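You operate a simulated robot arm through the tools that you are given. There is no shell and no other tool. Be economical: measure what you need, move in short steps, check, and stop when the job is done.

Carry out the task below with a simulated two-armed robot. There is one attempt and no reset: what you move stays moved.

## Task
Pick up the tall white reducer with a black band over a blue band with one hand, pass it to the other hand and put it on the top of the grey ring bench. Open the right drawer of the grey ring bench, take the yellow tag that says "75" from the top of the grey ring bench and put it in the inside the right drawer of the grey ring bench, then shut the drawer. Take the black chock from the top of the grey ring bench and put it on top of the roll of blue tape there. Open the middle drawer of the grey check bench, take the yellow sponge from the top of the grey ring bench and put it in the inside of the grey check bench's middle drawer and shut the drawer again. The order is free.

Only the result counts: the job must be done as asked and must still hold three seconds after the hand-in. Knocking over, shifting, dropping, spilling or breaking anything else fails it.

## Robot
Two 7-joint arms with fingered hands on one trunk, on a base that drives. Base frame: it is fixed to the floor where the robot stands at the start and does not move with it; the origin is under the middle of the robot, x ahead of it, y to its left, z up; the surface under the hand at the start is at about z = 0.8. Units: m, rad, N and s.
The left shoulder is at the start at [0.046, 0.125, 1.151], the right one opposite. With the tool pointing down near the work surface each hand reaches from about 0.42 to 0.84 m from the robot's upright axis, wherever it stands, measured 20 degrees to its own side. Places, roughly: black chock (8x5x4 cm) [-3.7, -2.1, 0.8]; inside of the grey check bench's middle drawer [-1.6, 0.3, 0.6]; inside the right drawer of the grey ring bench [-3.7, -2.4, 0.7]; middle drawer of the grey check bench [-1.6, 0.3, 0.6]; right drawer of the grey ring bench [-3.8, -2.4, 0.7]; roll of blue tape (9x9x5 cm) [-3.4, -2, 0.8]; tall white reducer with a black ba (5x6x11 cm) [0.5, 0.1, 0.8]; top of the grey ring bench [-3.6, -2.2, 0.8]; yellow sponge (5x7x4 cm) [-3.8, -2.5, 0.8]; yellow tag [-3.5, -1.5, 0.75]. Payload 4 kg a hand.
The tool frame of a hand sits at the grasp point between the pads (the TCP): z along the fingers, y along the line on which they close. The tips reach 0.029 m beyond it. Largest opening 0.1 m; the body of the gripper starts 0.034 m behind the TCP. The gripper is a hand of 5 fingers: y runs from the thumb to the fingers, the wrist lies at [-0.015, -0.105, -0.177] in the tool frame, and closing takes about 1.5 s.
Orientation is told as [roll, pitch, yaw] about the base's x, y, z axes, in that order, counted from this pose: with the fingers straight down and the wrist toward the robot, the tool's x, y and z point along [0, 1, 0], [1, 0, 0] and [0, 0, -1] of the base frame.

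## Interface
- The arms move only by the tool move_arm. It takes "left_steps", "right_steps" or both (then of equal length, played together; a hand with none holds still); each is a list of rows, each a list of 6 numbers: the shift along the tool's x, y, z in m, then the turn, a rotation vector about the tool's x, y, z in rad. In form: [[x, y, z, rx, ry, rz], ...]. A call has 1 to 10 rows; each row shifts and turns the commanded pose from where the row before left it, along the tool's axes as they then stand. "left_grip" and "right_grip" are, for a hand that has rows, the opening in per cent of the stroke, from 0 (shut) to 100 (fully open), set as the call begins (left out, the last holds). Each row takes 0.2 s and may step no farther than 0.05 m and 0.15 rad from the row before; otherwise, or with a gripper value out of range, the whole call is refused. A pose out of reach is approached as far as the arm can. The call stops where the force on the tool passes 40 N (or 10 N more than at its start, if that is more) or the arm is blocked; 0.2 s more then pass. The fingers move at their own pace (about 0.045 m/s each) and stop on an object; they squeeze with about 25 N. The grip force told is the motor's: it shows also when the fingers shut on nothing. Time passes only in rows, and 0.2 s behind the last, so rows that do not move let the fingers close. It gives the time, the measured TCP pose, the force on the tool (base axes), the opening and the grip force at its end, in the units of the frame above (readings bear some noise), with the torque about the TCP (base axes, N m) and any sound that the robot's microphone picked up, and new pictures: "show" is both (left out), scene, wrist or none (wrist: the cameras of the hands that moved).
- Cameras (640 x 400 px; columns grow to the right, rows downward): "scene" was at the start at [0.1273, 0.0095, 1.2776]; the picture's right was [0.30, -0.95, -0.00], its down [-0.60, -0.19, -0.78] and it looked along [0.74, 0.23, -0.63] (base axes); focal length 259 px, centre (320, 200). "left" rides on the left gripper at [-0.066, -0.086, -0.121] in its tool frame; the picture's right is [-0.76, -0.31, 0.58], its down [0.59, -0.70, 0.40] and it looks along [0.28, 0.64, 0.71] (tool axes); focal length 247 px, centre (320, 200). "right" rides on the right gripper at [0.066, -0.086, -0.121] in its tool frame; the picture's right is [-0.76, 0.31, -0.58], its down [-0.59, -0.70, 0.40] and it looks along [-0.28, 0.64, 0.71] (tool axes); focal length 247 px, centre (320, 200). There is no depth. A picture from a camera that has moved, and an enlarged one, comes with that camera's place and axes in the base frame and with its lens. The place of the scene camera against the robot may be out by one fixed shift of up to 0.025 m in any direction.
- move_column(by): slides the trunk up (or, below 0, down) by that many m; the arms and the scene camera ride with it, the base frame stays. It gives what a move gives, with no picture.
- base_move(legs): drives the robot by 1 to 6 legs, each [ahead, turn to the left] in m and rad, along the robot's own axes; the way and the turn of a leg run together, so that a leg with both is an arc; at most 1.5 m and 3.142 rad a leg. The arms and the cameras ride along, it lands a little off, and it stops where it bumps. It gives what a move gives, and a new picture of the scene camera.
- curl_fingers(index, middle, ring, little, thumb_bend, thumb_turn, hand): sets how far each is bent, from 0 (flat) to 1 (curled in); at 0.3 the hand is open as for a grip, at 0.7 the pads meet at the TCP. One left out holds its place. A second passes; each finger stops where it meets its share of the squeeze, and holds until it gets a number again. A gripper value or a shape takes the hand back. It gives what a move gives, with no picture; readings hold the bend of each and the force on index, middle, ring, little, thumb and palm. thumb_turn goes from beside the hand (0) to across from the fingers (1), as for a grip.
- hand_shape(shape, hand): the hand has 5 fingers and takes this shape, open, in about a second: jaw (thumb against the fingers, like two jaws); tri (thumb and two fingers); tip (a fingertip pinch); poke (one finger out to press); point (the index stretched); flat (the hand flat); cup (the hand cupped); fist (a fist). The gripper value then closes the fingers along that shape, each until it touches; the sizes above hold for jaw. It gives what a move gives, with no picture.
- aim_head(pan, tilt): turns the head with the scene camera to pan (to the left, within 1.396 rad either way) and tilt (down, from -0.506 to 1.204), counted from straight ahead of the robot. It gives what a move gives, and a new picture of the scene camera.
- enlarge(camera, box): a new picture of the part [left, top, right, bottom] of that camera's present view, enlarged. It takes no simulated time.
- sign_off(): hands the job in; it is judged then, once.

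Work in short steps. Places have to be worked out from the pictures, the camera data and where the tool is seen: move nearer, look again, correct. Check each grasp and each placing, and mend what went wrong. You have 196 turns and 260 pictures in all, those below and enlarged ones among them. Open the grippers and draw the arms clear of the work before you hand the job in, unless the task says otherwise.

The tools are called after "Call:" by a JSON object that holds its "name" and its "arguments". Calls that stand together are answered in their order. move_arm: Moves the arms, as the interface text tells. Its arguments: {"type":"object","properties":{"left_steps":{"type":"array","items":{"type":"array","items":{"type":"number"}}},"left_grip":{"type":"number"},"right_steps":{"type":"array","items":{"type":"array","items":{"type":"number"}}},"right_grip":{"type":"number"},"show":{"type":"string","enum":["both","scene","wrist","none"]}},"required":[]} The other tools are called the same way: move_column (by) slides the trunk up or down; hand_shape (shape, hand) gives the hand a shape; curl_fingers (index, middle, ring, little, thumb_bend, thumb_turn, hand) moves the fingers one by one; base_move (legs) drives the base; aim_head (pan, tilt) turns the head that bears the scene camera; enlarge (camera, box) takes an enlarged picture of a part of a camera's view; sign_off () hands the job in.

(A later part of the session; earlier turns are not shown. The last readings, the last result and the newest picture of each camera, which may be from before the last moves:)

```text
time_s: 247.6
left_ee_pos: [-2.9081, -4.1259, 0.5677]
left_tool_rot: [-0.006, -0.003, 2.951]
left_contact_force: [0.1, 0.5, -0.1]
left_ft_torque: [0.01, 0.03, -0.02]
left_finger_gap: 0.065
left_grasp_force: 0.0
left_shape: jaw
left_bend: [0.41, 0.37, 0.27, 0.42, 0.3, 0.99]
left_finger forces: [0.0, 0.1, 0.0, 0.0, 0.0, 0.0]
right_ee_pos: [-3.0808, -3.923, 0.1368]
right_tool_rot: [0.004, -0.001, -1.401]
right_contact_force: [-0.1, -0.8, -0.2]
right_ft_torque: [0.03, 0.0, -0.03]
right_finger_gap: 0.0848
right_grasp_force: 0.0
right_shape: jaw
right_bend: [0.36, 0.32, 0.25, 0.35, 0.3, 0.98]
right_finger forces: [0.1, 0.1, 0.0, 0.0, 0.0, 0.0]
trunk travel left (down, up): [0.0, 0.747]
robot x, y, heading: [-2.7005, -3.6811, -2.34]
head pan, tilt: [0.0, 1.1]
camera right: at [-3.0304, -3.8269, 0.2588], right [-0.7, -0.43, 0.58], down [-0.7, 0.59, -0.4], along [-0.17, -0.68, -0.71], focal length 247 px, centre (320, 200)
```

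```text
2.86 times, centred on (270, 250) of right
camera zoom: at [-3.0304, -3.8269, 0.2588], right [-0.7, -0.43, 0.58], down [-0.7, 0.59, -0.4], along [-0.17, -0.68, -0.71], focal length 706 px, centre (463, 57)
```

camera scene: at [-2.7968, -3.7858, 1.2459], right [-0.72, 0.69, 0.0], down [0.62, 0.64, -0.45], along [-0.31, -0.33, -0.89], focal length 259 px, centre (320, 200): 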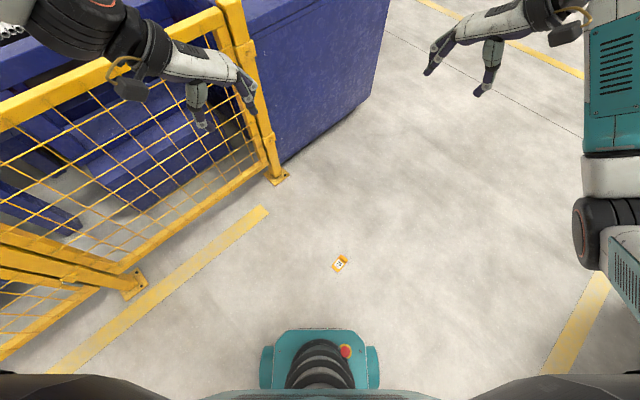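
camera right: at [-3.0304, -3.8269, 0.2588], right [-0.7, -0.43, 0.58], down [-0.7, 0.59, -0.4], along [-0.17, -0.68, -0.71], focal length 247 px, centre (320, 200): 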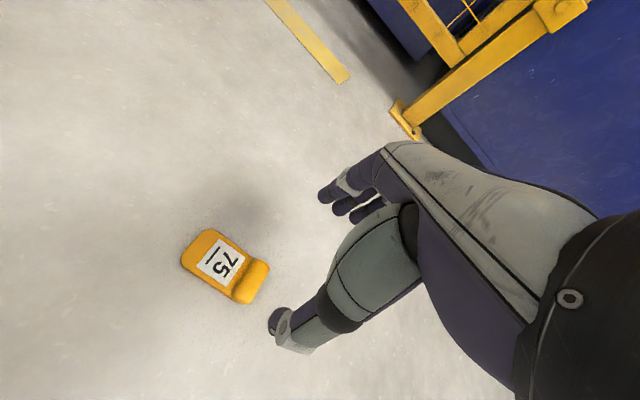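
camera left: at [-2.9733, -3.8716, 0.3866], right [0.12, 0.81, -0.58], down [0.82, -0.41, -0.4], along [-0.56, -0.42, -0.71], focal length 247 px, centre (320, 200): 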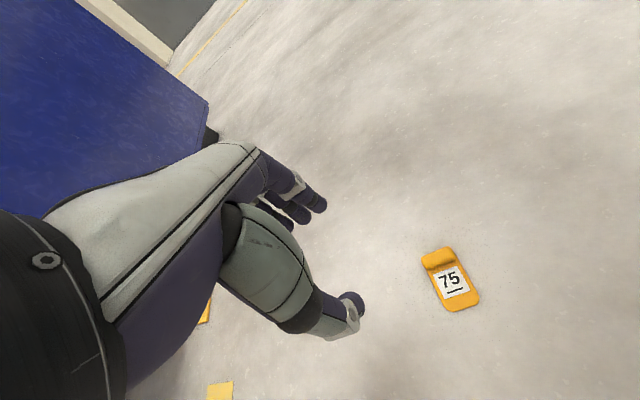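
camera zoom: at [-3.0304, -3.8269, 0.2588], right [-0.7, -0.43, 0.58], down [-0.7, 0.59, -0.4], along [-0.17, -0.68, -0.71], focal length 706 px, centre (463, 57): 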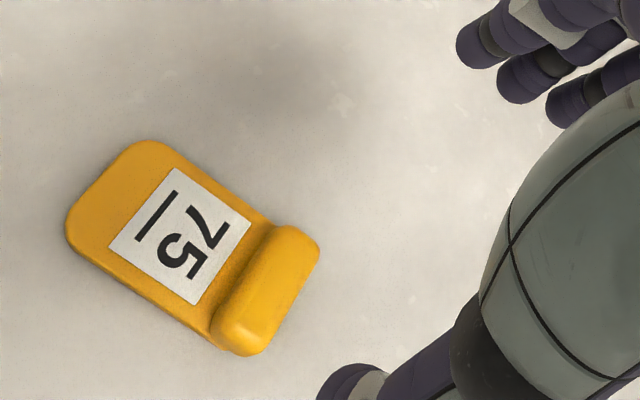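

I'll correct yaw slightly, centre over the lip, and descend to grasp height.

Call:
{"name": "move_arm", "arguments": {"right_steps": [[-0.001, -0.005, 0, 0, 0, 0.1], [0, 0, 0.04, 0, 0, 0], [0, 0, 0.04, 0, 0, 0], [0, 0, 0.02, 0, 0, 0], [0, 0, 0.004, 0, 0, 0]], "show": "wrist"}}

Call:
{"name": "enlarge", "arguments": {"camera": "right", "box": [220, 180, 380, 320]}}

```text
time_s: 248.8
left_ee_pos: [-2.9094, -4.1253, 0.5674]
left_tool_rot: [-0.005, -0.005, 2.951]
left_contact_force: [-0.3, -0.2, 0.0]
left_ft_torque: [-0.02, -0.01, -0.04]
left_finger_gap: 0.0652
left_grasp_force: 0.2
left_shape: jaw
left_bend: [0.41, 0.37, 0.27, 0.42, 0.3, 0.99]
left_finger forces: [0.0, 0.1, 0.0, 0.1, 0.0, 0.0]
right_ee_pos: [-3.0818, -3.9174, 0.0342]
right_tool_rot: [0.005, -0.001, -1.501]
right_contact_force: [0.4, 0.1, -0.5]
right_ft_torque: [-0.03, 0.03, -0.02]
right_finger_gap: 0.0844
right_grasp_force: 0.0
right_shape: jaw
right_bend: [0.36, 0.32, 0.25, 0.35, 0.3, 0.98]
right_finger forces: [0.1, 0.0, 0.1, 0.0, 0.0, 0.1]
trunk travel left (down, up): [0.0, 0.747]
robot x, y, heading: [-2.7019, -3.6845, -2.337]
head pan, tilt: [0.0, 1.1]
camera right: at [-3.0224, -3.828, 0.1555], right [-0.74, -0.36, 0.57], down [-0.63, 0.66, -0.4], along [-0.24, -0.66, -0.71], focal length 247 px, centre (320, 200)
```

right: 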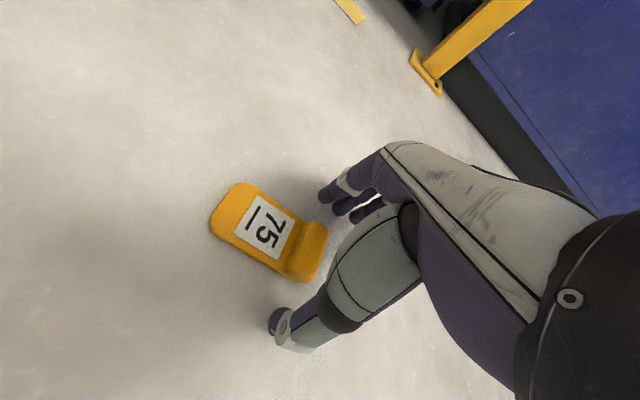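

```text
2.86 times, centred on (300, 250) of right
camera zoom: at [-3.0224, -3.828, 0.1555], right [-0.74, -0.36, 0.57], down [-0.63, 0.66, -0.4], along [-0.24, -0.66, -0.71], focal length 706 px, centre (377, 57)
```

zoom: 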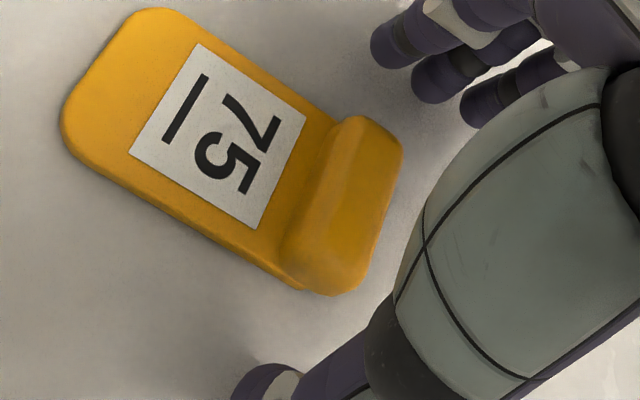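

Thumb–index line passes right through the lip. Closing.

Call:
{"name": "move_arm", "arguments": {"right_steps": [[0, 0, 0, 0, 0, 0], [0, 0, 0, 0, 0, 0], [0, 0, 0, 0, 0, 0], [0, 0, 0, 0, 0, 0], [0, 0, 0, 0, 0, 0], [0, 0, 0, 0, 0, 0], [0, 0, 0, 0, 0, 0], [0, 0, 0, 0, 0, 0]], "right_grip": 0, "show": "none"}}

Call:
{"name": "enlarge", "arguments": {"camera": "right", "box": [220, 180, 380, 320]}}

```text
time_s: 250.6
left_ee_pos: [-2.907, -4.1257, 0.567]
left_tool_rot: [-0.006, -0.007, 2.952]
left_contact_force: [0.4, 0.2, 1.3]
left_ft_torque: [-0.01, 0.03, 0.0]
left_finger_gap: 0.0652
left_grasp_force: 0.0
left_shape: jaw
left_bend: [0.41, 0.37, 0.27, 0.42, 0.3, 0.99]
left_finger forces: [0.1, 0.0, 0.1, 0.1, 0.0, 0.1]
right_ee_pos: [-3.0825, -3.918, 0.034]
right_tool_rot: [0.004, -0.002, -1.502]
right_contact_force: [-0.2, 0.2, 1.8]
right_ft_torque: [-0.07, 0.01, -0.03]
right_finger_gap: 0.0379
right_grasp_force: 25.4
right_shape: jaw
right_bend: [0.44, 0.5, 0.74, 0.54, 0.39, 1.0]
right_finger forces: [15.4, 6.4, 0.0, 0.0, 21.5, 0.0]
trunk travel left (down, up): [0.0, 0.747]
robot x, y, heading: [-2.6964, -3.6802, -2.337]
head pan, tilt: [0.0, 1.1]
```

```text
2.86 times, centred on (300, 250) of right
camera zoom: at [-3.0222, -3.8281, 0.1558], right [-0.74, -0.36, 0.57], down [-0.63, 0.66, -0.4], along [-0.24, -0.66, -0.71], focal length 706 px, centre (377, 57)
```

zoom: 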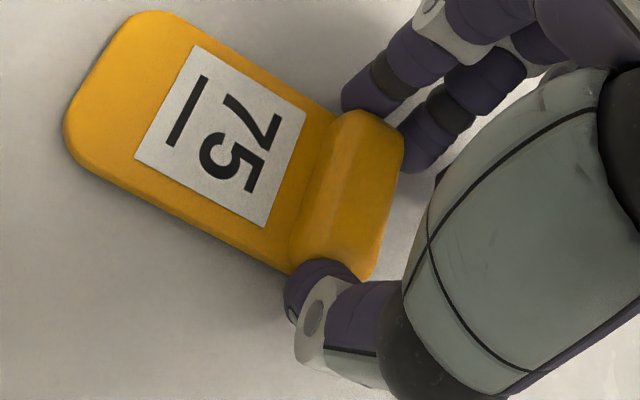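

A clean grip on the lip's ends (thumb 21 N, index 15, middle 6). Lifting.

Call:
{"name": "move_arm", "arguments": {"right_steps": [[0, 0, -0.02, 0, 0, 0], [0, 0, -0.03, 0, 0, 0], [-0.01, 0, -0.04, 0, 0, 0], [-0.015, 0, -0.04, 0, 0, 0], [-0.015, 0, -0.04, 0, 0, 0], [-0.02, 0, -0.04, 0, 0, 0], [-0.02, 0, -0.04, 0, 0, 0], [-0.02, 0, -0.04, 0, 0, 0], [-0.02, 0, -0.04, 0, 0, 0]], "show": "wrist"}}

Call:
{"name": "move_column", "arguments": {"by": 0.35}}

```text
time_s: 252.6
left_ee_pos: [-2.9083, -4.125, 0.5682]
left_tool_rot: [-0.004, -0.007, 2.952]
left_contact_force: [-0.9, -0.3, 0.2]
left_ft_torque: [-0.01, -0.03, 0.01]
left_finger_gap: 0.0649
left_grasp_force: 0.1
left_shape: jaw
left_bend: [0.41, 0.37, 0.27, 0.42, 0.3, 0.99]
left_finger forces: [0.0, 0.1, 0.0, 0.1, 0.0, 0.0]
right_ee_pos: [-3.2026, -3.9252, 0.3635]
right_tool_rot: [0.007, 0.0, -1.5]
right_contact_force: [0.1, 0.7, -0.1]
right_ft_torque: [0.0, 0.02, -0.01]
right_finger_gap: 0.0373
right_grasp_force: 25.3
right_shape: jaw
right_bend: [0.44, 0.5, 0.74, 0.54, 0.39, 1.0]
right_finger forces: [15.4, 6.6, 0.0, 0.0, 21.3, 0.1]
trunk travel left (down, up): [0.0, 0.747]
robot x, y, heading: [-2.6998, -3.6837, -2.336]
head pan, tilt: [0.0, 1.1]
camera right: at [-3.143, -3.8352, 0.4858], right [-0.74, -0.36, 0.57], down [-0.63, 0.66, -0.4], along [-0.23, -0.66, -0.71], focal length 247 px, centre (320, 200)
```

right: 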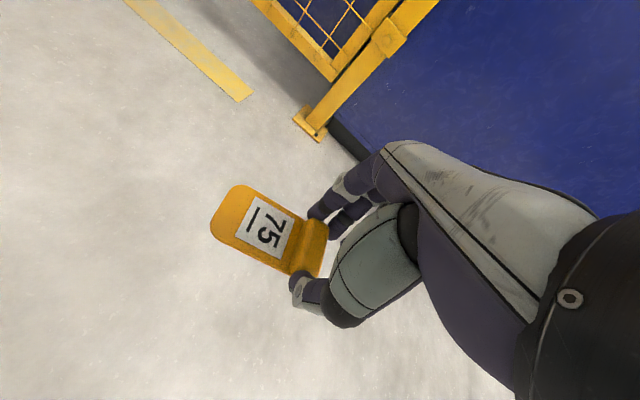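

```text
time_s: 256.1
left_ee_pos: [-2.9092, -4.1254, 0.9176]
left_tool_rot: [-0.005, -0.004, 2.952]
left_contact_force: [0.1, -0.6, -0.5]
left_ft_torque: [-0.01, 0.01, 0.01]
left_finger_gap: 0.0649
left_grasp_force: 0.0
left_shape: jaw
left_bend: [0.41, 0.37, 0.27, 0.42, 0.3, 0.99]
left_finger forces: [0.1, 0.0, 0.1, 0.0, 0.0, 0.0]
right_ee_pos: [-3.2025, -3.9261, 0.7127]
right_tool_rot: [0.005, 0.001, -1.498]
right_contact_force: [0.1, 0.6, 0.1]
right_ft_torque: [-0.02, 0.0, 0.05]
right_finger_gap: 0.0371
right_grasp_force: 24.9
right_shape: jaw
right_bend: [0.44, 0.5, 0.74, 0.54, 0.39, 1.0]
right_finger forces: [15.5, 6.6, 0.0, 0.0, 21.3, 0.0]
trunk travel left (down, up): [-0.35, 0.397]
robot x, y, heading: [-2.7043, -3.682, -2.337]
head pan, tilt: [0.0, 1.1]
```

The tag stays firmly gripped. I'll raise it higher and start driving around to the drawer side, re-checking the grip in stages.

Call:
{"name": "move_arm", "arguments": {"right_steps": [[0, 0, -0.045, 0, 0, 0.1], [0, 0, -0.045, 0, 0, 0.1], [0, 0, -0.045, 0, 0, 0.1], [0, 0, -0.045, 0, 0, 0.1], [0, 0, -0.045, 0, 0, 0.1], [0, 0, -0.045, 0, 0, 0.1], [0, 0, -0.045, 0, 0, 0]], "left_steps": [[0, 0, -0.03, 0, 0, 0], [0, 0, -0.03, 0, 0, 0], [0, 0, -0.03, 0, 0, 0], [0, 0, -0.03, 0, 0, 0], [0, 0, 0, 0, 0, 0], [0, 0, 0, 0, 0, 0], [0, 0, 0, 0, 0, 0]], "show": "none"}}

Call:
{"name": "base_move", "arguments": {"legs": [[0, -0.8], [1.4, 0]]}}

```text
time_s: 257.7
left_ee_pos: [-2.9078, -4.1261, 1.0384]
left_tool_rot: [-0.006, -0.005, 2.951]
left_contact_force: [0.3, 0.1, -0.1]
left_ft_torque: [-0.01, 0.01, -0.03]
left_finger_gap: 0.0652
left_grasp_force: 0.1
left_shape: jaw
left_bend: [0.41, 0.37, 0.27, 0.42, 0.3, 0.99]
left_finger forces: [0.0, 0.0, 0.0, 0.0, 0.0, 0.0]
right_ee_pos: [-3.2056, -3.9239, 1.03]
right_tool_rot: [0.005, 0.003, -2.103]
right_contact_force: [-0.5, -0.1, -0.8]
right_ft_torque: [-0.02, 0.02, -0.03]
right_finger_gap: 0.0373
right_grasp_force: 24.5
right_shape: jaw
right_bend: [0.44, 0.5, 0.74, 0.54, 0.39, 1.0]
right_finger forces: [15.7, 6.4, 0.1, 0.0, 21.3, 0.1]
trunk travel left (down, up): [-0.35, 0.397]
robot x, y, heading: [-2.7029, -3.6831, -2.334]
head pan, tilt: [0.0, 1.1]
```

```text
time_s: 266.9
left_ee_pos: [-4.591, -3.8342, 1.0384]
left_tool_rot: [-0.005, -0.006, 2.133]
left_contact_force: [-0.3, -0.9, -0.5]
left_ft_torque: [-0.02, 0.02, 0.0]
left_finger_gap: 0.065
left_grasp_force: 0.0
left_shape: jaw
left_bend: [0.41, 0.37, 0.27, 0.42, 0.3, 0.99]
left_finger forces: [0.0, 0.1, 0.1, 0.1, 0.0, 0.0]
right_ee_pos: [-4.6468, -3.4781, 1.0289]
right_tool_rot: [0.004, 0.0, -2.918]
right_contact_force: [-0.1, -0.3, -0.4]
right_ft_torque: [0.0, 0.01, -0.02]
right_finger_gap: 0.0371
right_grasp_force: 25.2
right_shape: jaw
right_bend: [0.44, 0.5, 0.74, 0.54, 0.39, 1.0]
right_finger forces: [15.5, 6.3, 0.1, 0.1, 21.2, 0.0]
trunk travel left (down, up): [-0.35, 0.397]
robot x, y, heading: [-4.127, -3.6809, 3.131]
head pan, tilt: [0.0, 1.1]
camera scene: at [-4.2594, -3.697, 1.2458], right [0.01, 1.0, 0.0], down [0.89, -0.01, -0.45], along [-0.45, 0.01, -0.89], focal length 259 px, centre (320, 200)
```

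scene: 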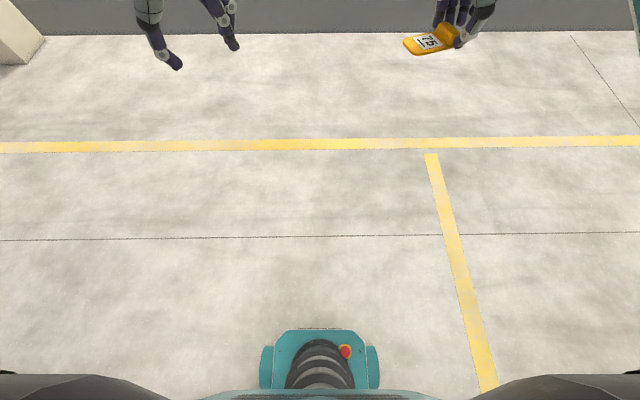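

The wall is far (x≈−6.4), so there's ample room. I'll go on to the drawer side and face the bench.

Call:
{"name": "base_move", "arguments": {"legs": [[0.5, 0], [0, -1.57], [1.35, 0], [0, -1.57]]}}

Call:
{"name": "aim_head", "arguments": {"pan": 0.0, "tilt": 0.7}}

```text
time_s: 284.1
left_ee_pos: [-4.1288, -2.1694, 1.0388]
left_tool_rot: [-0.005, -0.004, -1.031]
left_contact_force: [-0.4, -0.8, 0.0]
left_ft_torque: [0.0, 0.03, -0.03]
left_finger_gap: 0.0653
left_grasp_force: 0.2
left_shape: jaw
left_bend: [0.41, 0.37, 0.27, 0.42, 0.3, 0.99]
left_finger forces: [0.0, 0.1, 0.1, 0.2, 0.0, 0.0]
right_ee_pos: [-4.0814, -2.524, 1.0295]
right_tool_rot: [0.005, 0.001, 0.2]
right_contact_force: [0.4, -0.1, -0.5]
right_ft_torque: [-0.01, -0.01, 0.02]
right_finger_gap: 0.0367
right_grasp_force: 25.3
right_shape: jaw
right_bend: [0.44, 0.5, 0.74, 0.54, 0.4, 1.0]
right_finger forces: [15.3, 6.1, 0.1, 0.0, 20.7, 0.0]
trunk travel left (down, up): [-0.35, 0.397]
robot x, y, heading: [-4.5983, -2.3106, -0.034]
head pan, tilt: [0.0, 1.1]
camera scene: at [-4.4877, -2.3312, 1.2458], right [-0.03, -1.0, 0.0], down [-0.89, 0.03, -0.45], along [0.45, -0.02, -0.89], focal length 259 px, centre (320, 200)
```

scene: 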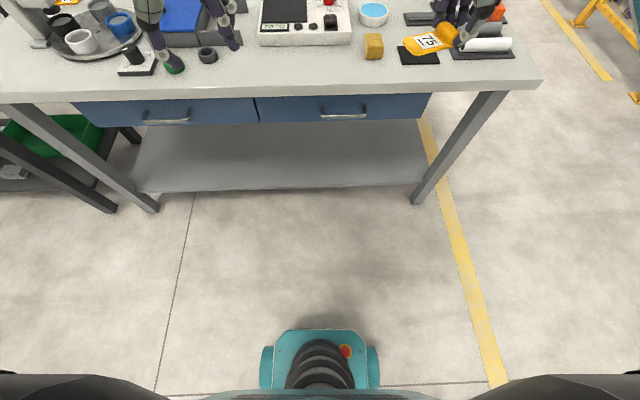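

```text
time_s: 285.0
left_ee_pos: [-4.129, -2.1684, 1.0373]
left_tool_rot: [-0.003, -0.006, -1.031]
left_contact_force: [-0.1, -0.2, -0.6]
left_ft_torque: [0.0, -0.02, 0.0]
left_finger_gap: 0.0649
left_grasp_force: 0.0
left_shape: jaw
left_bend: [0.41, 0.37, 0.27, 0.42, 0.3, 0.99]
left_finger forces: [0.1, 0.0, 0.0, 0.0, 0.0, 0.0]
right_ee_pos: [-4.08, -2.5253, 1.0285]
right_tool_rot: [0.003, 0.002, 0.2]
right_contact_force: [1.7, -0.5, -1.0]
right_ft_torque: [0.01, 0.02, -0.02]
right_finger_gap: 0.0368
right_grasp_force: 25.2
right_shape: jaw
right_bend: [0.44, 0.5, 0.74, 0.54, 0.4, 1.0]
right_finger forces: [15.3, 6.0, 0.1, 0.0, 20.7, 0.1]
trunk travel left (down, up): [-0.35, 0.397]
robot x, y, heading: [-4.5983, -2.3062, -0.036]
head pan, tilt: [0.0, 0.7]
camera scene: at [-4.4659, -2.3318, 1.2757], right [-0.03, -1.0, 0.0], down [-0.64, 0.02, -0.76], along [0.76, -0.03, -0.65], focal length 259 px, centre (320, 200)
```

scene: 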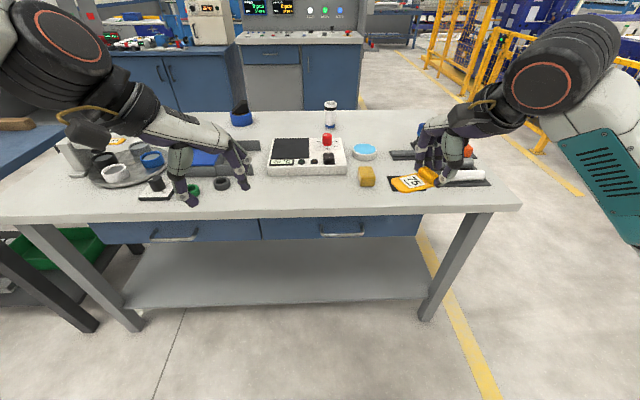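

The right drawer's handle is a horizontal bar at about (−3.95, −2.42, 0.70). I'll shift the base to y≈−2.5 so the left hand can pull it straight, keeping the tag in the right hand.

Call:
{"name": "base_move", "arguments": {"legs": [[0, -1.54], [0.18, 0], [0, 1.573]]}}

Call:
{"name": "enlarge", "arguments": {"camera": "scene", "box": [180, 190, 420, 340]}}

```text
time_s: 294.3
left_ee_pos: [-4.1315, -2.3479, 1.039]
left_tool_rot: [-0.005, -0.006, -1.033]
left_contact_force: [-1.0, 0.2, -0.2]
left_ft_torque: [-0.01, -0.03, 0.01]
left_finger_gap: 0.0651
left_grasp_force: 0.1
left_shape: jaw
left_bend: [0.41, 0.37, 0.27, 0.42, 0.3, 0.99]
left_finger forces: [0.0, 0.0, 0.1, 0.0, 0.0, 0.0]
right_ee_pos: [-4.0854, -2.7043, 1.0288]
right_tool_rot: [0.001, 0.0, 0.197]
right_contact_force: [0.6, 0.2, 0.0]
right_ft_torque: [0.02, 0.02, 0.0]
right_finger_gap: 0.0355
right_grasp_force: 24.8
right_shape: jaw
right_bend: [0.44, 0.52, 0.74, 0.54, 0.42, 1.0]
right_finger forces: [17.1, 3.6, 0.1, 0.0, 19.4, 0.0]
trunk travel left (down, up): [-0.35, 0.397]
robot x, y, heading: [-4.6008, -2.4922, -0.038]
head pan, tilt: [0.0, 0.7]
camera scene: at [-4.4693, -2.5106, 1.2758], right [-0.04, -1.0, 0.0], down [-0.64, 0.02, -0.76], along [0.76, -0.03, -0.64], focal length 259 px, centre (320, 200)
```

scene: 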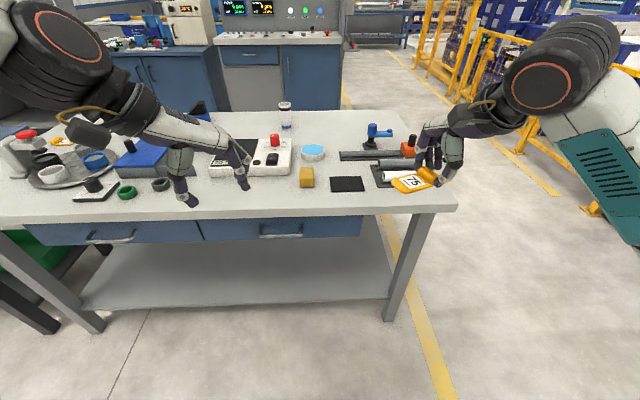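

```text
2.67 times, centred on (300, 265) of scene
camera zoom: at [-4.4693, -2.5106, 1.2758], right [-0.04, -1.0, 0.0], down [-0.64, 0.02, -0.76], along [0.76, -0.03, -0.64], focal length 690 px, centre (373, 27)
```

zoom: 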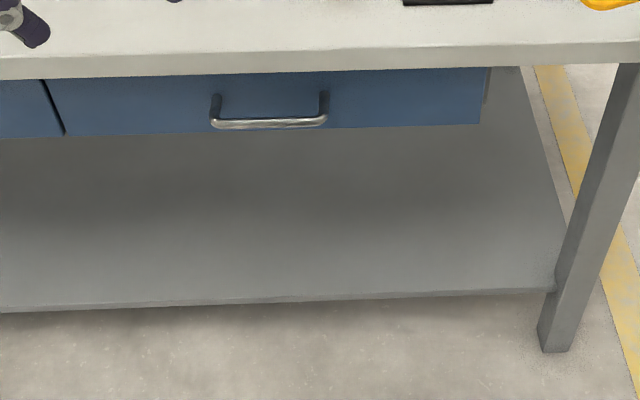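

The bar is near (−3.98, −2.43, 0.73). I'll turn the left hand to point forward (thumb below, fingers above) to pinch the bar.

Call:
{"name": "move_arm", "arguments": {"left_steps": [[0, 0, 0, 0, 0, -0.147], [0, 0, 0, 0, 0, -0.147], [0, 0, 0, 0, 0, -0.147], [0, 0, 0, 0, 0, -0.147], [0, 0, 0, 0, 0, -0.147], [0, 0, 0, 0, 0, -0.147], [0, 0, 0, 0, 0, -0.147], [0, 0, 0, -0.149, 0, 0], [0, 0, 0, -0.149, 0, 0], [0, 0, 0, -0.149, 0, 0]], "left_grip": 80, "show": "none"}}

Call:
{"name": "move_arm", "arguments": {"left_steps": [[0, 0, 0, -0.149, 0, 0], [0, 0, 0, -0.149, 0, 0], [0, 0, 0, -0.149, 0, 0], [0, 0, 0, -0.149, 0, 0], [0, 0, 0, -0.149, 0, 0], [0, 0, 0, -0.149, 0, 0]], "show": "none"}}

```text
time_s: 296.5
left_ee_pos: [-4.1028, -2.106, 1.0443]
left_tool_rot: [-0.009, -0.448, 0.0]
left_contact_force: [-0.3, 0.3, 0.5]
left_ft_torque: [0.01, 0.03, 0.01]
left_finger_gap: 0.0803
left_grasp_force: 0.1
left_shape: jaw
left_bend: [0.38, 0.33, 0.25, 0.37, 0.3, 0.99]
left_finger forces: [0.0, 0.1, 0.0, 0.0, 0.0, 0.0]
left hand out of reach, approached as far as the arm can: row 3, 4, 5, 6, 7, 8
right_ee_pos: [-4.0857, -2.704, 1.0296]
right_tool_rot: [0.004, 0.002, 0.197]
right_contact_force: [-0.2, 0.0, 0.2]
right_ft_torque: [0.01, 0.0, 0.03]
right_finger_gap: 0.0354
right_grasp_force: 25.1
right_shape: jaw
right_bend: [0.44, 0.52, 0.74, 0.54, 0.42, 1.0]
right_finger forces: [17.2, 3.5, 0.0, 0.0, 19.2, 0.1]
trunk travel left (down, up): [-0.35, 0.397]
robot x, y, heading: [-4.6004, -2.4905, -0.037]
head pan, tilt: [0.0, 0.7]
```

```text
time_s: 297.9
left_ee_pos: [-4.1025, -2.1056, 1.0441]
left_tool_rot: [-0.035, -1.341, 0.031]
left_contact_force: [-1.0, -0.6, 0.2]
left_ft_torque: [0.04, 0.01, -0.01]
left_finger_gap: 0.0798
left_grasp_force: 0.1
left_shape: jaw
left_bend: [0.38, 0.33, 0.25, 0.37, 0.3, 0.99]
left_finger forces: [0.0, 0.0, 0.0, 0.0, 0.0, 0.0]
right_ee_pos: [-4.0862, -2.7043, 1.0283]
right_tool_rot: [0.004, 0.004, 0.198]
right_contact_force: [-0.7, -0.1, -0.3]
right_ft_torque: [0.02, -0.01, 0.01]
right_finger_gap: 0.0357
right_grasp_force: 25.2
right_shape: jaw
right_bend: [0.44, 0.52, 0.74, 0.54, 0.42, 1.0]
right_finger forces: [17.2, 3.6, 0.1, 0.1, 19.4, 0.0]
trunk travel left (down, up): [-0.35, 0.397]
robot x, y, heading: [-4.5975, -2.4871, -0.04]
head pan, tilt: [0.0, 0.7]
```

Hand is pointing forward. I'll bring it down in front of the handle.

Call:
{"name": "move_arm", "arguments": {"left_steps": [[-0.0315, -0.03, 0.006, 0, 0, 0], [-0.0315, -0.03, 0.006, 0, 0, 0], [-0.0315, -0.03, 0.006, 0, 0, 0], [-0.0315, -0.03, 0.006, 0, 0, 0], [-0.0315, -0.03, 0.006, 0, 0, 0], [-0.0315, -0.03, 0.006, 0, 0, 0], [-0.0315, -0.03, 0.006, 0, 0, 0], [-0.0315, -0.03, 0.006, 0, 0, 0], [-0.0315, -0.03, 0.006, 0, 0, 0], [-0.0315, -0.03, 0.006, 0, 0, 0]]}}

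```text
time_s: 300.1
left_ee_pos: [-4.1147, -2.4237, 0.7423]
left_tool_rot: [-0.028, -1.34, 0.023]
left_contact_force: [-0.7, 0.2, -0.4]
left_ft_torque: [0.04, 0.01, 0.0]
left_finger_gap: 0.0798
left_grasp_force: 0.1
left_shape: jaw
left_bend: [0.38, 0.33, 0.25, 0.37, 0.3, 0.99]
left_finger forces: [0.0, 0.1, 0.0, 0.0, 0.0, 0.0]
right_ee_pos: [-4.0853, -2.7046, 1.0288]
right_tool_rot: [0.005, 0.002, 0.199]
right_contact_force: [-0.5, -0.2, -0.6]
right_ft_torque: [0.0, -0.01, 0.01]
right_finger_gap: 0.0354
right_grasp_force: 25.0
right_shape: jaw
right_bend: [0.44, 0.52, 0.74, 0.54, 0.42, 1.0]
right_finger forces: [17.1, 3.6, 0.2, 0.0, 19.2, 0.0]
trunk travel left (down, up): [-0.35, 0.397]
robot x, y, heading: [-4.5989, -2.4871, -0.038]
head pan, tilt: [0.0, 0.7]
camera scene: at [-4.4692, -2.5111, 1.2758], right [-0.04, -1.0, 0.0], down [-0.64, 0.02, -0.76], along [0.76, -0.03, -0.64], focal length 259 px, centre (320, 200)
camera left: at [-4.252, -2.4894, 0.6868], right [0.49, -0.76, -0.43], down [0.23, 0.58, -0.78], along [0.84, 0.28, 0.46], focal length 247 px, centre (320, 200)
```

scene: 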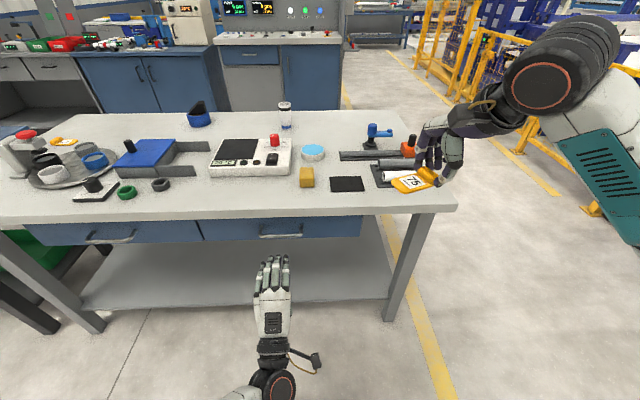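
left: 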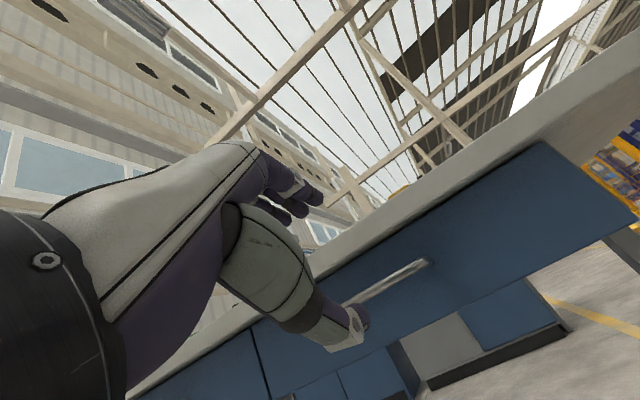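

The bar appears at z≈0.71, y≈−2.42. I'll narrow the opening and advance around it.

Call:
{"name": "move_arm", "arguments": {"left_steps": [[0, -0.03, 0.007, 0, 0, 0], [0, 0.0105, 0.045, 0, 0, 0], [0, 0.0105, 0.045, 0, 0, 0], [0, 0.0105, 0.045, 0, 0, 0]], "left_grip": 65, "show": "wrist"}}

Call:
{"name": "enlarge", "arguments": {"camera": "scene", "box": [200, 190, 360, 315]}}

```text
time_s: 301.1
left_ee_pos: [-3.9741, -2.4252, 0.7073]
left_tool_rot: [-0.032, -1.341, 0.024]
left_contact_force: [-0.6, 0.4, -0.4]
left_ft_torque: [-0.01, 0.0, 0.0]
left_finger_gap: 0.0653
left_grasp_force: 0.1
left_shape: jaw
left_bend: [0.41, 0.37, 0.27, 0.42, 0.3, 0.99]
left_finger forces: [0.0, 0.1, 0.0, 0.1, 0.0, 0.0]
right_ee_pos: [-4.0857, -2.7044, 1.0282]
right_tool_rot: [0.005, 0.001, 0.197]
right_contact_force: [-0.4, 0.1, -0.1]
right_ft_torque: [-0.01, 0.0, 0.04]
right_finger_gap: 0.0355
right_grasp_force: 25.0
right_shape: jaw
right_bend: [0.44, 0.52, 0.74, 0.54, 0.42, 1.0]
right_finger forces: [17.1, 3.7, 0.0, 0.0, 19.4, 0.0]
trunk travel left (down, up): [-0.35, 0.397]
robot x, y, heading: [-4.5999, -2.4897, -0.035]
head pan, tilt: [0.0, 0.7]
camera left: at [-4.1126, -2.4907, 0.6544], right [0.49, -0.76, -0.43], down [0.23, 0.58, -0.78], along [0.84, 0.28, 0.46], focal length 247 px, centre (320, 200)
```

left: 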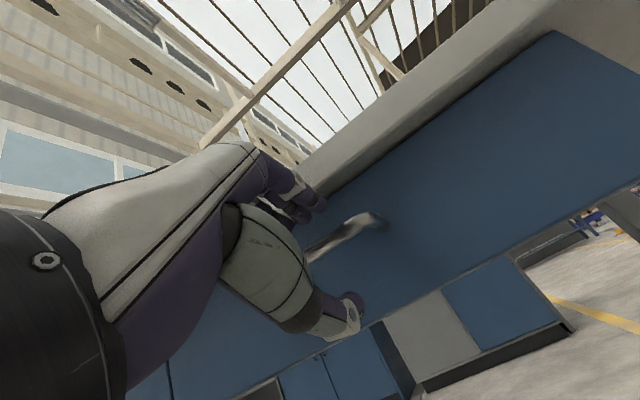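

```text
3.20 times, centred on (280, 252) of scene
camera zoom: at [-4.469, -2.5112, 1.2757], right [-0.04, -1.0, 0.0], down [-0.64, 0.02, -0.76], along [0.76, -0.03, -0.64], focal length 828 px, centre (448, 32)
```

zoom: 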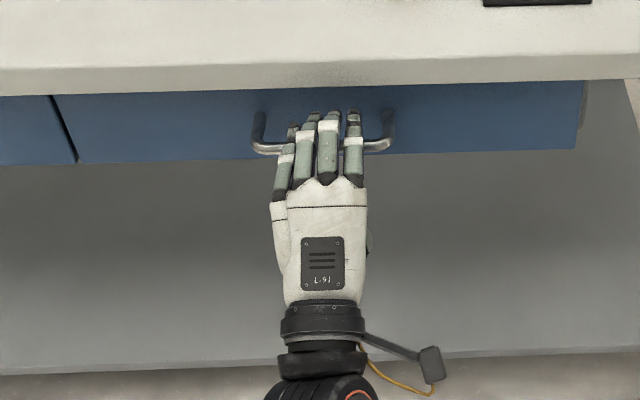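

The bar is between fingers and thumb. I'll close the left hand on it.

Call:
{"name": "move_arm", "arguments": {"left_steps": [[0, 0, 0, 0, 0, 0], [0, 0, 0, 0, 0, 0], [0, 0, 0, 0, 0, 0], [0, 0, 0, 0, 0, 0], [0, 0, 0, 0, 0, 0], [0, 0, 0, 0, 0, 0], [0, 0, 0, 0, 0, 0]], "left_grip": 0, "show": "none"}}

```text
time_s: 302.7
left_ee_pos: [-3.9772, -2.4257, 0.7084]
left_tool_rot: [-0.03, -1.338, 0.022]
left_contact_force: [-9.5, 0.0, 1.2]
left_ft_torque: [0.04, -0.02, 0.07]
left_finger_gap: 0.0051
left_grasp_force: 24.9
left_shape: jaw
left_bend: [0.61, 0.58, 0.73, 0.64, 0.7, 1.0]
left_finger forces: [9.9, 4.8, 2.3, 0.1, 20.2, 0.0]
right_ee_pos: [-4.0857, -2.7056, 1.029]
right_tool_rot: [0.004, 0.0, 0.197]
right_contact_force: [0.3, 0.3, -0.6]
right_ft_torque: [-0.01, -0.02, -0.02]
right_finger_gap: 0.0356
right_grasp_force: 24.8
right_shape: jaw
right_bend: [0.44, 0.52, 0.74, 0.54, 0.42, 1.0]
right_finger forces: [17.1, 3.6, 0.0, 0.1, 19.3, 0.1]
trunk travel left (down, up): [-0.35, 0.397]
robot x, y, heading: [-4.605, -2.4868, -0.04]
head pan, tilt: [0.0, 0.7]
```

Gripped. I'll pull the drawer open by backing the base 0.25 m.

Call:
{"name": "base_move", "arguments": {"legs": [[-0.25, 0]]}}

```text
time_s: 304.5
left_ee_pos: [-4.2231, -2.4129, 0.7091]
left_tool_rot: [-0.031, -1.338, 0.029]
left_contact_force: [-0.2, 0.2, 0.4]
left_ft_torque: [0.01, -0.01, -0.04]
left_finger_gap: 0.0042
left_grasp_force: 25.2
left_shape: jaw
left_bend: [0.62, 0.61, 0.72, 0.64, 0.73, 1.0]
left_finger forces: [0.0, 0.0, 0.0, 0.1, 0.0, 0.1]
right_ee_pos: [-4.3313, -2.6947, 1.0303]
right_tool_rot: [0.004, 0.002, 0.202]
right_contact_force: [0.6, -0.4, -0.2]
right_ft_torque: [0.03, 0.01, -0.02]
right_finger_gap: 0.0357
right_grasp_force: 24.9
right_shape: jaw
right_bend: [0.44, 0.52, 0.74, 0.54, 0.42, 1.0]
right_finger forces: [17.2, 3.7, 0.0, 0.0, 19.4, 0.0]
trunk travel left (down, up): [-0.35, 0.397]
robot x, y, heading: [-4.8451, -2.4816, -0.034]
head pan, tilt: [0.0, 0.7]
camera scene: at [-4.7167, -2.5013, 1.2759], right [-0.03, -1.0, 0.0], down [-0.64, 0.02, -0.76], along [0.76, -0.03, -0.64], focal length 259 px, centre (320, 200)
```

scene: 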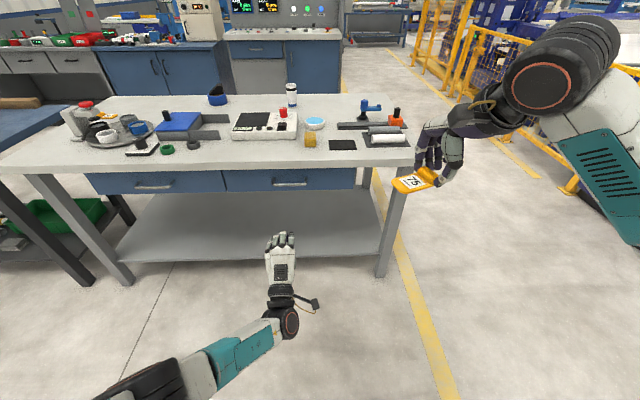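

It slipped off the bar — the grip was only at the fingertips. I'll reopen, go back and insert deeper, then wrap the fingers around the bar.

Call:
{"name": "move_arm", "arguments": {"left_steps": [[0, 0, 0, 0, 0, 0], [0, 0, 0, 0, 0, 0], [0, 0, 0, 0, 0, 0], [0, 0, 0, 0, 0, 0]], "left_grip": 70, "show": "none"}}

Call:
{"name": "base_move", "arguments": {"legs": [[0.235, 0]]}}

Call:
{"name": "enlarge", "arguments": {"camera": "left", "box": [240, 150, 420, 350]}}

```text
time_s: 305.5
left_ee_pos: [-4.2223, -2.4137, 0.7082]
left_tool_rot: [-0.032, -1.339, 0.027]
left_contact_force: [-0.3, 0.3, -0.3]
left_ft_torque: [0.02, 0.03, 0.0]
left_finger_gap: 0.0696
left_grasp_force: 0.0
left_shape: jaw
left_bend: [0.41, 0.36, 0.26, 0.41, 0.31, 0.99]
left_finger forces: [0.0, 0.0, 0.0, 0.0, 0.0, 0.0]
right_ee_pos: [-4.3318, -2.694, 1.0291]
right_tool_rot: [0.005, 0.002, 0.201]
right_contact_force: [0.6, 0.1, -0.3]
right_ft_torque: [0.01, 0.01, -0.04]
right_finger_gap: 0.0355
right_grasp_force: 25.3
right_shape: jaw
right_bend: [0.44, 0.52, 0.74, 0.54, 0.42, 1.0]
right_finger forces: [17.3, 3.7, 0.0, 0.0, 19.5, 0.1]
trunk travel left (down, up): [-0.35, 0.397]
robot x, y, heading: [-4.845, -2.4819, -0.037]
head pan, tilt: [0.0, 0.7]
```

```text
time_s: 307.3
left_ee_pos: [-3.9851, -2.4239, 0.7083]
left_tool_rot: [-0.032, -1.339, 0.027]
left_contact_force: [0.1, -0.3, 0.4]
left_ft_torque: [0.03, -0.02, 0.03]
left_finger_gap: 0.0698
left_grasp_force: 0.0
left_shape: jaw
left_bend: [0.41, 0.36, 0.26, 0.41, 0.3, 0.99]
left_finger forces: [0.1, 0.0, 0.1, 0.1, 0.0, 0.0]
right_ee_pos: [-4.0926, -2.7027, 1.028]
right_tool_rot: [0.005, 0.002, 0.201]
right_contact_force: [-0.1, -0.5, -0.9]
right_ft_torque: [-0.03, 0.0, 0.02]
right_finger_gap: 0.0355
right_grasp_force: 25.2
right_shape: jaw
right_bend: [0.44, 0.52, 0.74, 0.54, 0.42, 1.0]
right_finger forces: [17.3, 3.6, 0.1, 0.0, 19.5, 0.0]
trunk travel left (down, up): [-0.35, 0.397]
robot x, y, heading: [-4.6089, -2.4928, -0.031]
head pan, tilt: [0.0, 0.7]
camera scene: at [-4.4769, -2.5097, 1.2757], right [-0.03, -1.0, 0.0], down [-0.64, 0.02, -0.76], along [0.76, -0.03, -0.65], focal length 259 px, centre (320, 200)
```

scene: 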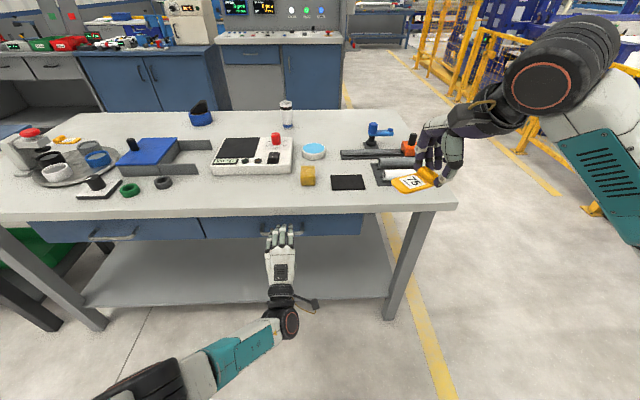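

```text
2.00 times, centred on (330, 250) of left
camera zoom: at [-4.1212, -2.4885, 0.6541], right [0.49, -0.76, -0.43], down [0.23, 0.58, -0.78], along [0.84, 0.29, 0.46], focal length 494 px, centre (300, 100)
```

zoom: 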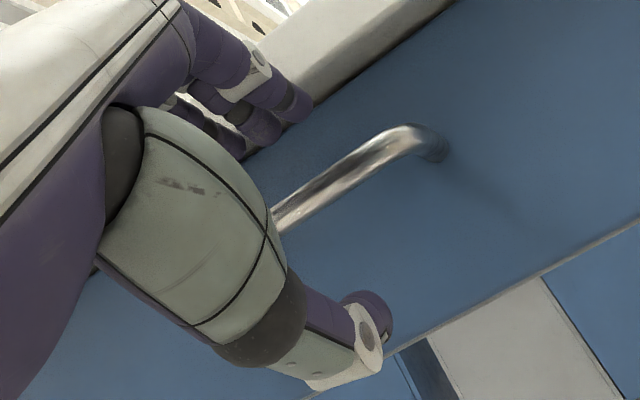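

I'll push in 2.5 cm further and wrap all fingers and the thumb around the bar.

Call:
{"name": "move_arm", "arguments": {"left_steps": [[0, 0.003, 0.012, 0, 0, 0], [0, 0.003, 0.013, 0, 0, 0]], "show": "none"}}

Call:
{"name": "curl_fingers", "arguments": {"hand": "left", "index": 1.0, "middle": 1.0, "ring": 1.0, "little": 1.0, "thumb_bend": 0.9}}

Call:
{"name": "enlarge", "arguments": {"camera": "left", "box": [240, 150, 420, 350]}}

```text
time_s: 307.9
left_ee_pos: [-3.959, -2.4219, 0.7101]
left_tool_rot: [-0.03, -1.338, 0.025]
left_contact_force: [0.4, -0.2, 0.4]
left_ft_torque: [-0.05, 0.01, 0.0]
left_finger_gap: 0.0697
left_grasp_force: 0.1
left_shape: jaw
left_bend: [0.41, 0.36, 0.26, 0.41, 0.3, 0.99]
left_finger forces: [0.1, 0.0, 0.1, 0.1, 0.0, 0.0]
right_ee_pos: [-4.0922, -2.7035, 1.029]
right_tool_rot: [0.005, 0.002, 0.2]
right_contact_force: [-0.2, 0.8, -0.6]
right_ft_torque: [-0.01, -0.02, -0.04]
right_finger_gap: 0.0354
right_grasp_force: 25.3
right_shape: jaw
right_bend: [0.44, 0.52, 0.74, 0.54, 0.42, 1.0]
right_finger forces: [17.2, 3.6, 0.0, 0.0, 19.3, 0.1]
trunk travel left (down, up): [-0.35, 0.397]
robot x, y, heading: [-4.6096, -2.4869, -0.037]
head pan, tilt: [0.0, 0.7]
```

```text
time_s: 308.9
left_ee_pos: [-3.9602, -2.4213, 0.7111]
left_tool_rot: [-0.03, -1.341, 0.028]
left_contact_force: [2.1, 5.6, 22.7]
left_ft_torque: [0.95, 0.57, -0.87]
left_finger_gap: 0.0
left_grasp_force: 41.9
left_shape: fingers
left_bend: [0.87, 0.88, 0.87, 0.84, 0.82, 0.99]
left_finger forces: [0.0, 12.0, 16.4, 16.3, 38.1, 0.1]
right_ee_pos: [-4.0937, -2.7027, 1.0297]
right_tool_rot: [0.003, 0.0, 0.201]
right_contact_force: [0.7, 0.4, -0.3]
right_ft_torque: [-0.02, -0.01, 0.02]
right_finger_gap: 0.0355
right_grasp_force: 24.2
right_shape: jaw
right_bend: [0.44, 0.52, 0.74, 0.54, 0.42, 1.0]
right_finger forces: [17.2, 3.7, 0.0, 0.0, 19.4, 0.0]
trunk travel left (down, up): [-0.35, 0.397]
robot x, y, heading: [-4.6087, -2.4878, -0.036]
head pan, tilt: [0.0, 0.7]
```

```text
2.00 times, centred on (330, 250) of left
camera zoom: at [-4.097, -2.4883, 0.6563], right [0.49, -0.76, -0.42], down [0.23, 0.58, -0.78], along [0.84, 0.28, 0.46], focal length 494 px, centre (300, 100)
```

zoom: 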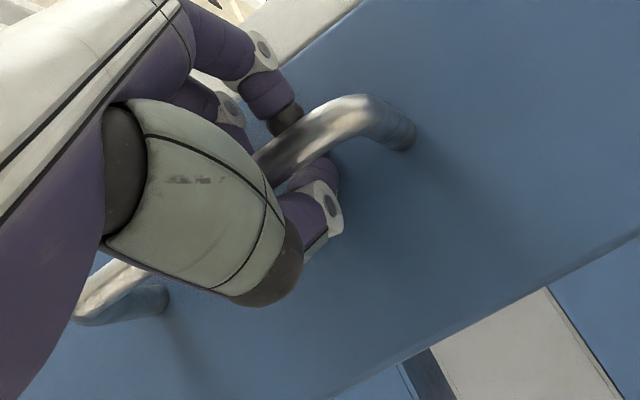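

The fingers are hooked around the bar now. Pulling back with the base.

Call:
{"name": "base_move", "arguments": {"legs": [[-0.27, 0]]}}

```text
time_s: 310.9
left_ee_pos: [-4.2211, -2.4203, 0.7103]
left_tool_rot: [-0.039, -1.334, 0.022]
left_contact_force: [5.1, -2.4, -3.5]
left_ft_torque: [0.25, -0.29, -1.04]
left_finger_gap: 0.0001
left_grasp_force: 45.8
left_shape: fingers
left_bend: [0.99, 0.95, 0.95, 0.93, 0.92, 1.0]
left_finger forces: [0.0, 11.8, 18.1, 15.8, 46.8, 0.0]
right_ee_pos: [-4.3549, -2.6941, 1.0278]
right_tool_rot: [0.002, 0.003, 0.199]
right_contact_force: [0.6, -0.5, -0.6]
right_ft_torque: [-0.02, -0.04, -0.01]
right_finger_gap: 0.0356
right_grasp_force: 25.1
right_shape: jaw
right_bend: [0.44, 0.52, 0.74, 0.54, 0.42, 1.0]
right_finger forces: [17.2, 3.5, 0.0, 0.0, 19.3, 0.0]
trunk travel left (down, up): [-0.35, 0.397]
robot x, y, heading: [-4.8715, -2.4792, -0.034]
head pan, tilt: [0.0, 0.7]
stopped in leg 1: the force on the tool passed its limit at 43 N (the readings are from after the stop); the commanded pose is now the measured one
camera scene: at [-4.74, -2.5006, 1.2757], right [-0.03, -1.0, 0.0], down [-0.64, 0.02, -0.76], along [0.76, -0.03, -0.64], focal length 259 px, centre (320, 200)
```

scene: 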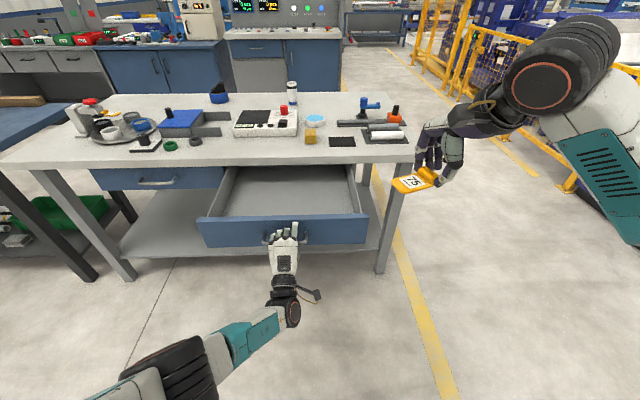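

The drawer is open ~26 cm. With the left hand still holding it, I'll carry the tag over the drawer interior.

Call:
{"name": "move_arm", "arguments": {"right_steps": [[0.012, 0.0465, 0, 0, 0, 0], [0.012, 0.0465, 0, 0, 0, 0], [0.012, 0.0465, 0, 0, 0, 0], [0.012, 0.0465, 0, 0, 0, 0], [0.012, 0.0465, 0, 0, 0, 0], [0.012, 0.0465, 0, 0, 0, 0]], "show": "scene"}}

```text
time_s: 312.3
left_ee_pos: [-4.2214, -2.4197, 0.7115]
left_tool_rot: [-0.045, -1.334, 0.027]
left_contact_force: [6.5, -6.2, -3.9]
left_ft_torque: [0.27, -0.33, -1.1]
left_finger_gap: 0.0
left_grasp_force: 46.7
left_shape: fingers
left_bend: [0.99, 0.95, 0.95, 0.93, 0.92, 0.99]
left_finger forces: [0.0, 11.8, 19.0, 16.6, 46.0, 0.0]
right_ee_pos: [-4.0949, -2.5634, 1.0313]
right_tool_rot: [0.003, 0.0, 0.204]
right_contact_force: [0.7, 0.7, -0.3]
right_ft_torque: [-0.01, -0.01, -0.01]
right_finger_gap: 0.0355
right_grasp_force: 25.4
right_shape: jaw
right_bend: [0.44, 0.53, 0.74, 0.54, 0.42, 1.0]
right_finger forces: [17.0, 3.5, 0.0, 0.0, 19.4, 0.0]
trunk travel left (down, up): [-0.35, 0.397]
robot x, y, heading: [-4.8701, -2.4826, -0.033]
head pan, tilt: [0.0, 0.7]
camera scene: at [-4.7398, -2.5004, 1.2757], right [-0.03, -1.0, 0.0], down [-0.64, 0.02, -0.76], along [0.76, -0.03, -0.65], focal length 259 px, centre (320, 200)
```

scene: 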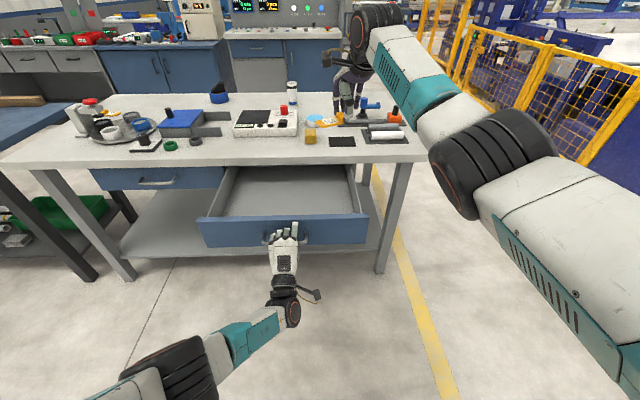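

In position. I'll shift 6 cm left to clear the side wall and lower into the drawer.

Call:
{"name": "move_arm", "arguments": {"right_steps": [[0.03, -0.003, 0, 0, 0, 0], [0.03, -0.003, 0, 0, 0, 0], [0, 0, 0.045, 0, 0, 0], [0, 0, 0.045, 0, 0, 0], [0, 0, 0.045, 0, 0, 0], [0, 0, 0.045, 0, 0, 0], [0, 0, 0.045, 0, 0, 0], [0, 0, 0.045, 0, 0, 0]], "show": "wrist"}}

```text
time_s: 314.1
left_ee_pos: [-4.2217, -2.419, 0.7103]
left_tool_rot: [-0.039, -1.334, 0.026]
left_contact_force: [7.9, -6.1, -3.7]
left_ft_torque: [0.26, -0.27, -1.07]
left_finger_gap: 0.0
left_grasp_force: 46.3
left_shape: fingers
left_bend: [0.99, 0.95, 0.95, 0.93, 0.93, 0.99]
left_finger forces: [0.0, 11.6, 18.5, 16.6, 44.9, 0.1]
right_ee_pos: [-4.1186, -2.5093, 0.7603]
right_tool_rot: [0.005, 0.0, 0.201]
right_contact_force: [0.1, -0.5, -0.3]
right_ft_torque: [0.0, 0.04, -0.02]
right_finger_gap: 0.0353
right_grasp_force: 24.9
right_shape: jaw
right_bend: [0.44, 0.53, 0.74, 0.54, 0.42, 1.0]
right_finger forces: [17.0, 3.2, 0.1, 0.0, 19.0, 0.0]
right hand out of reach, approached as far as the arm can: row 8
trunk travel left (down, up): [-0.35, 0.397]
robot x, y, heading: [-4.8689, -2.4796, -0.037]
head pan, tilt: [0.0, 0.7]
camera right: at [-4.2148, -2.4631, 0.8807], right [0.45, -0.68, 0.57], down [-0.57, -0.72, -0.4], along [0.68, -0.15, -0.71], focal length 247 px, centre (320, 200)
```

right: 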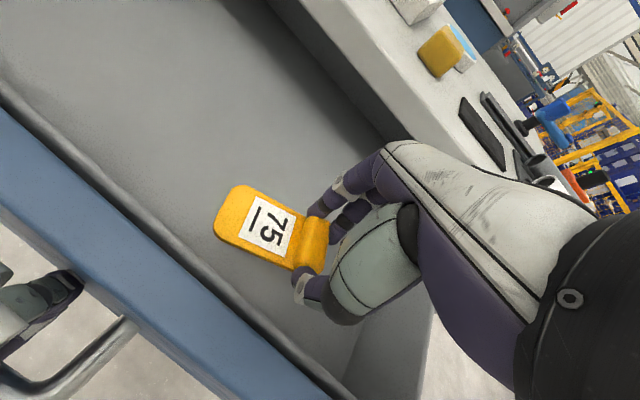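

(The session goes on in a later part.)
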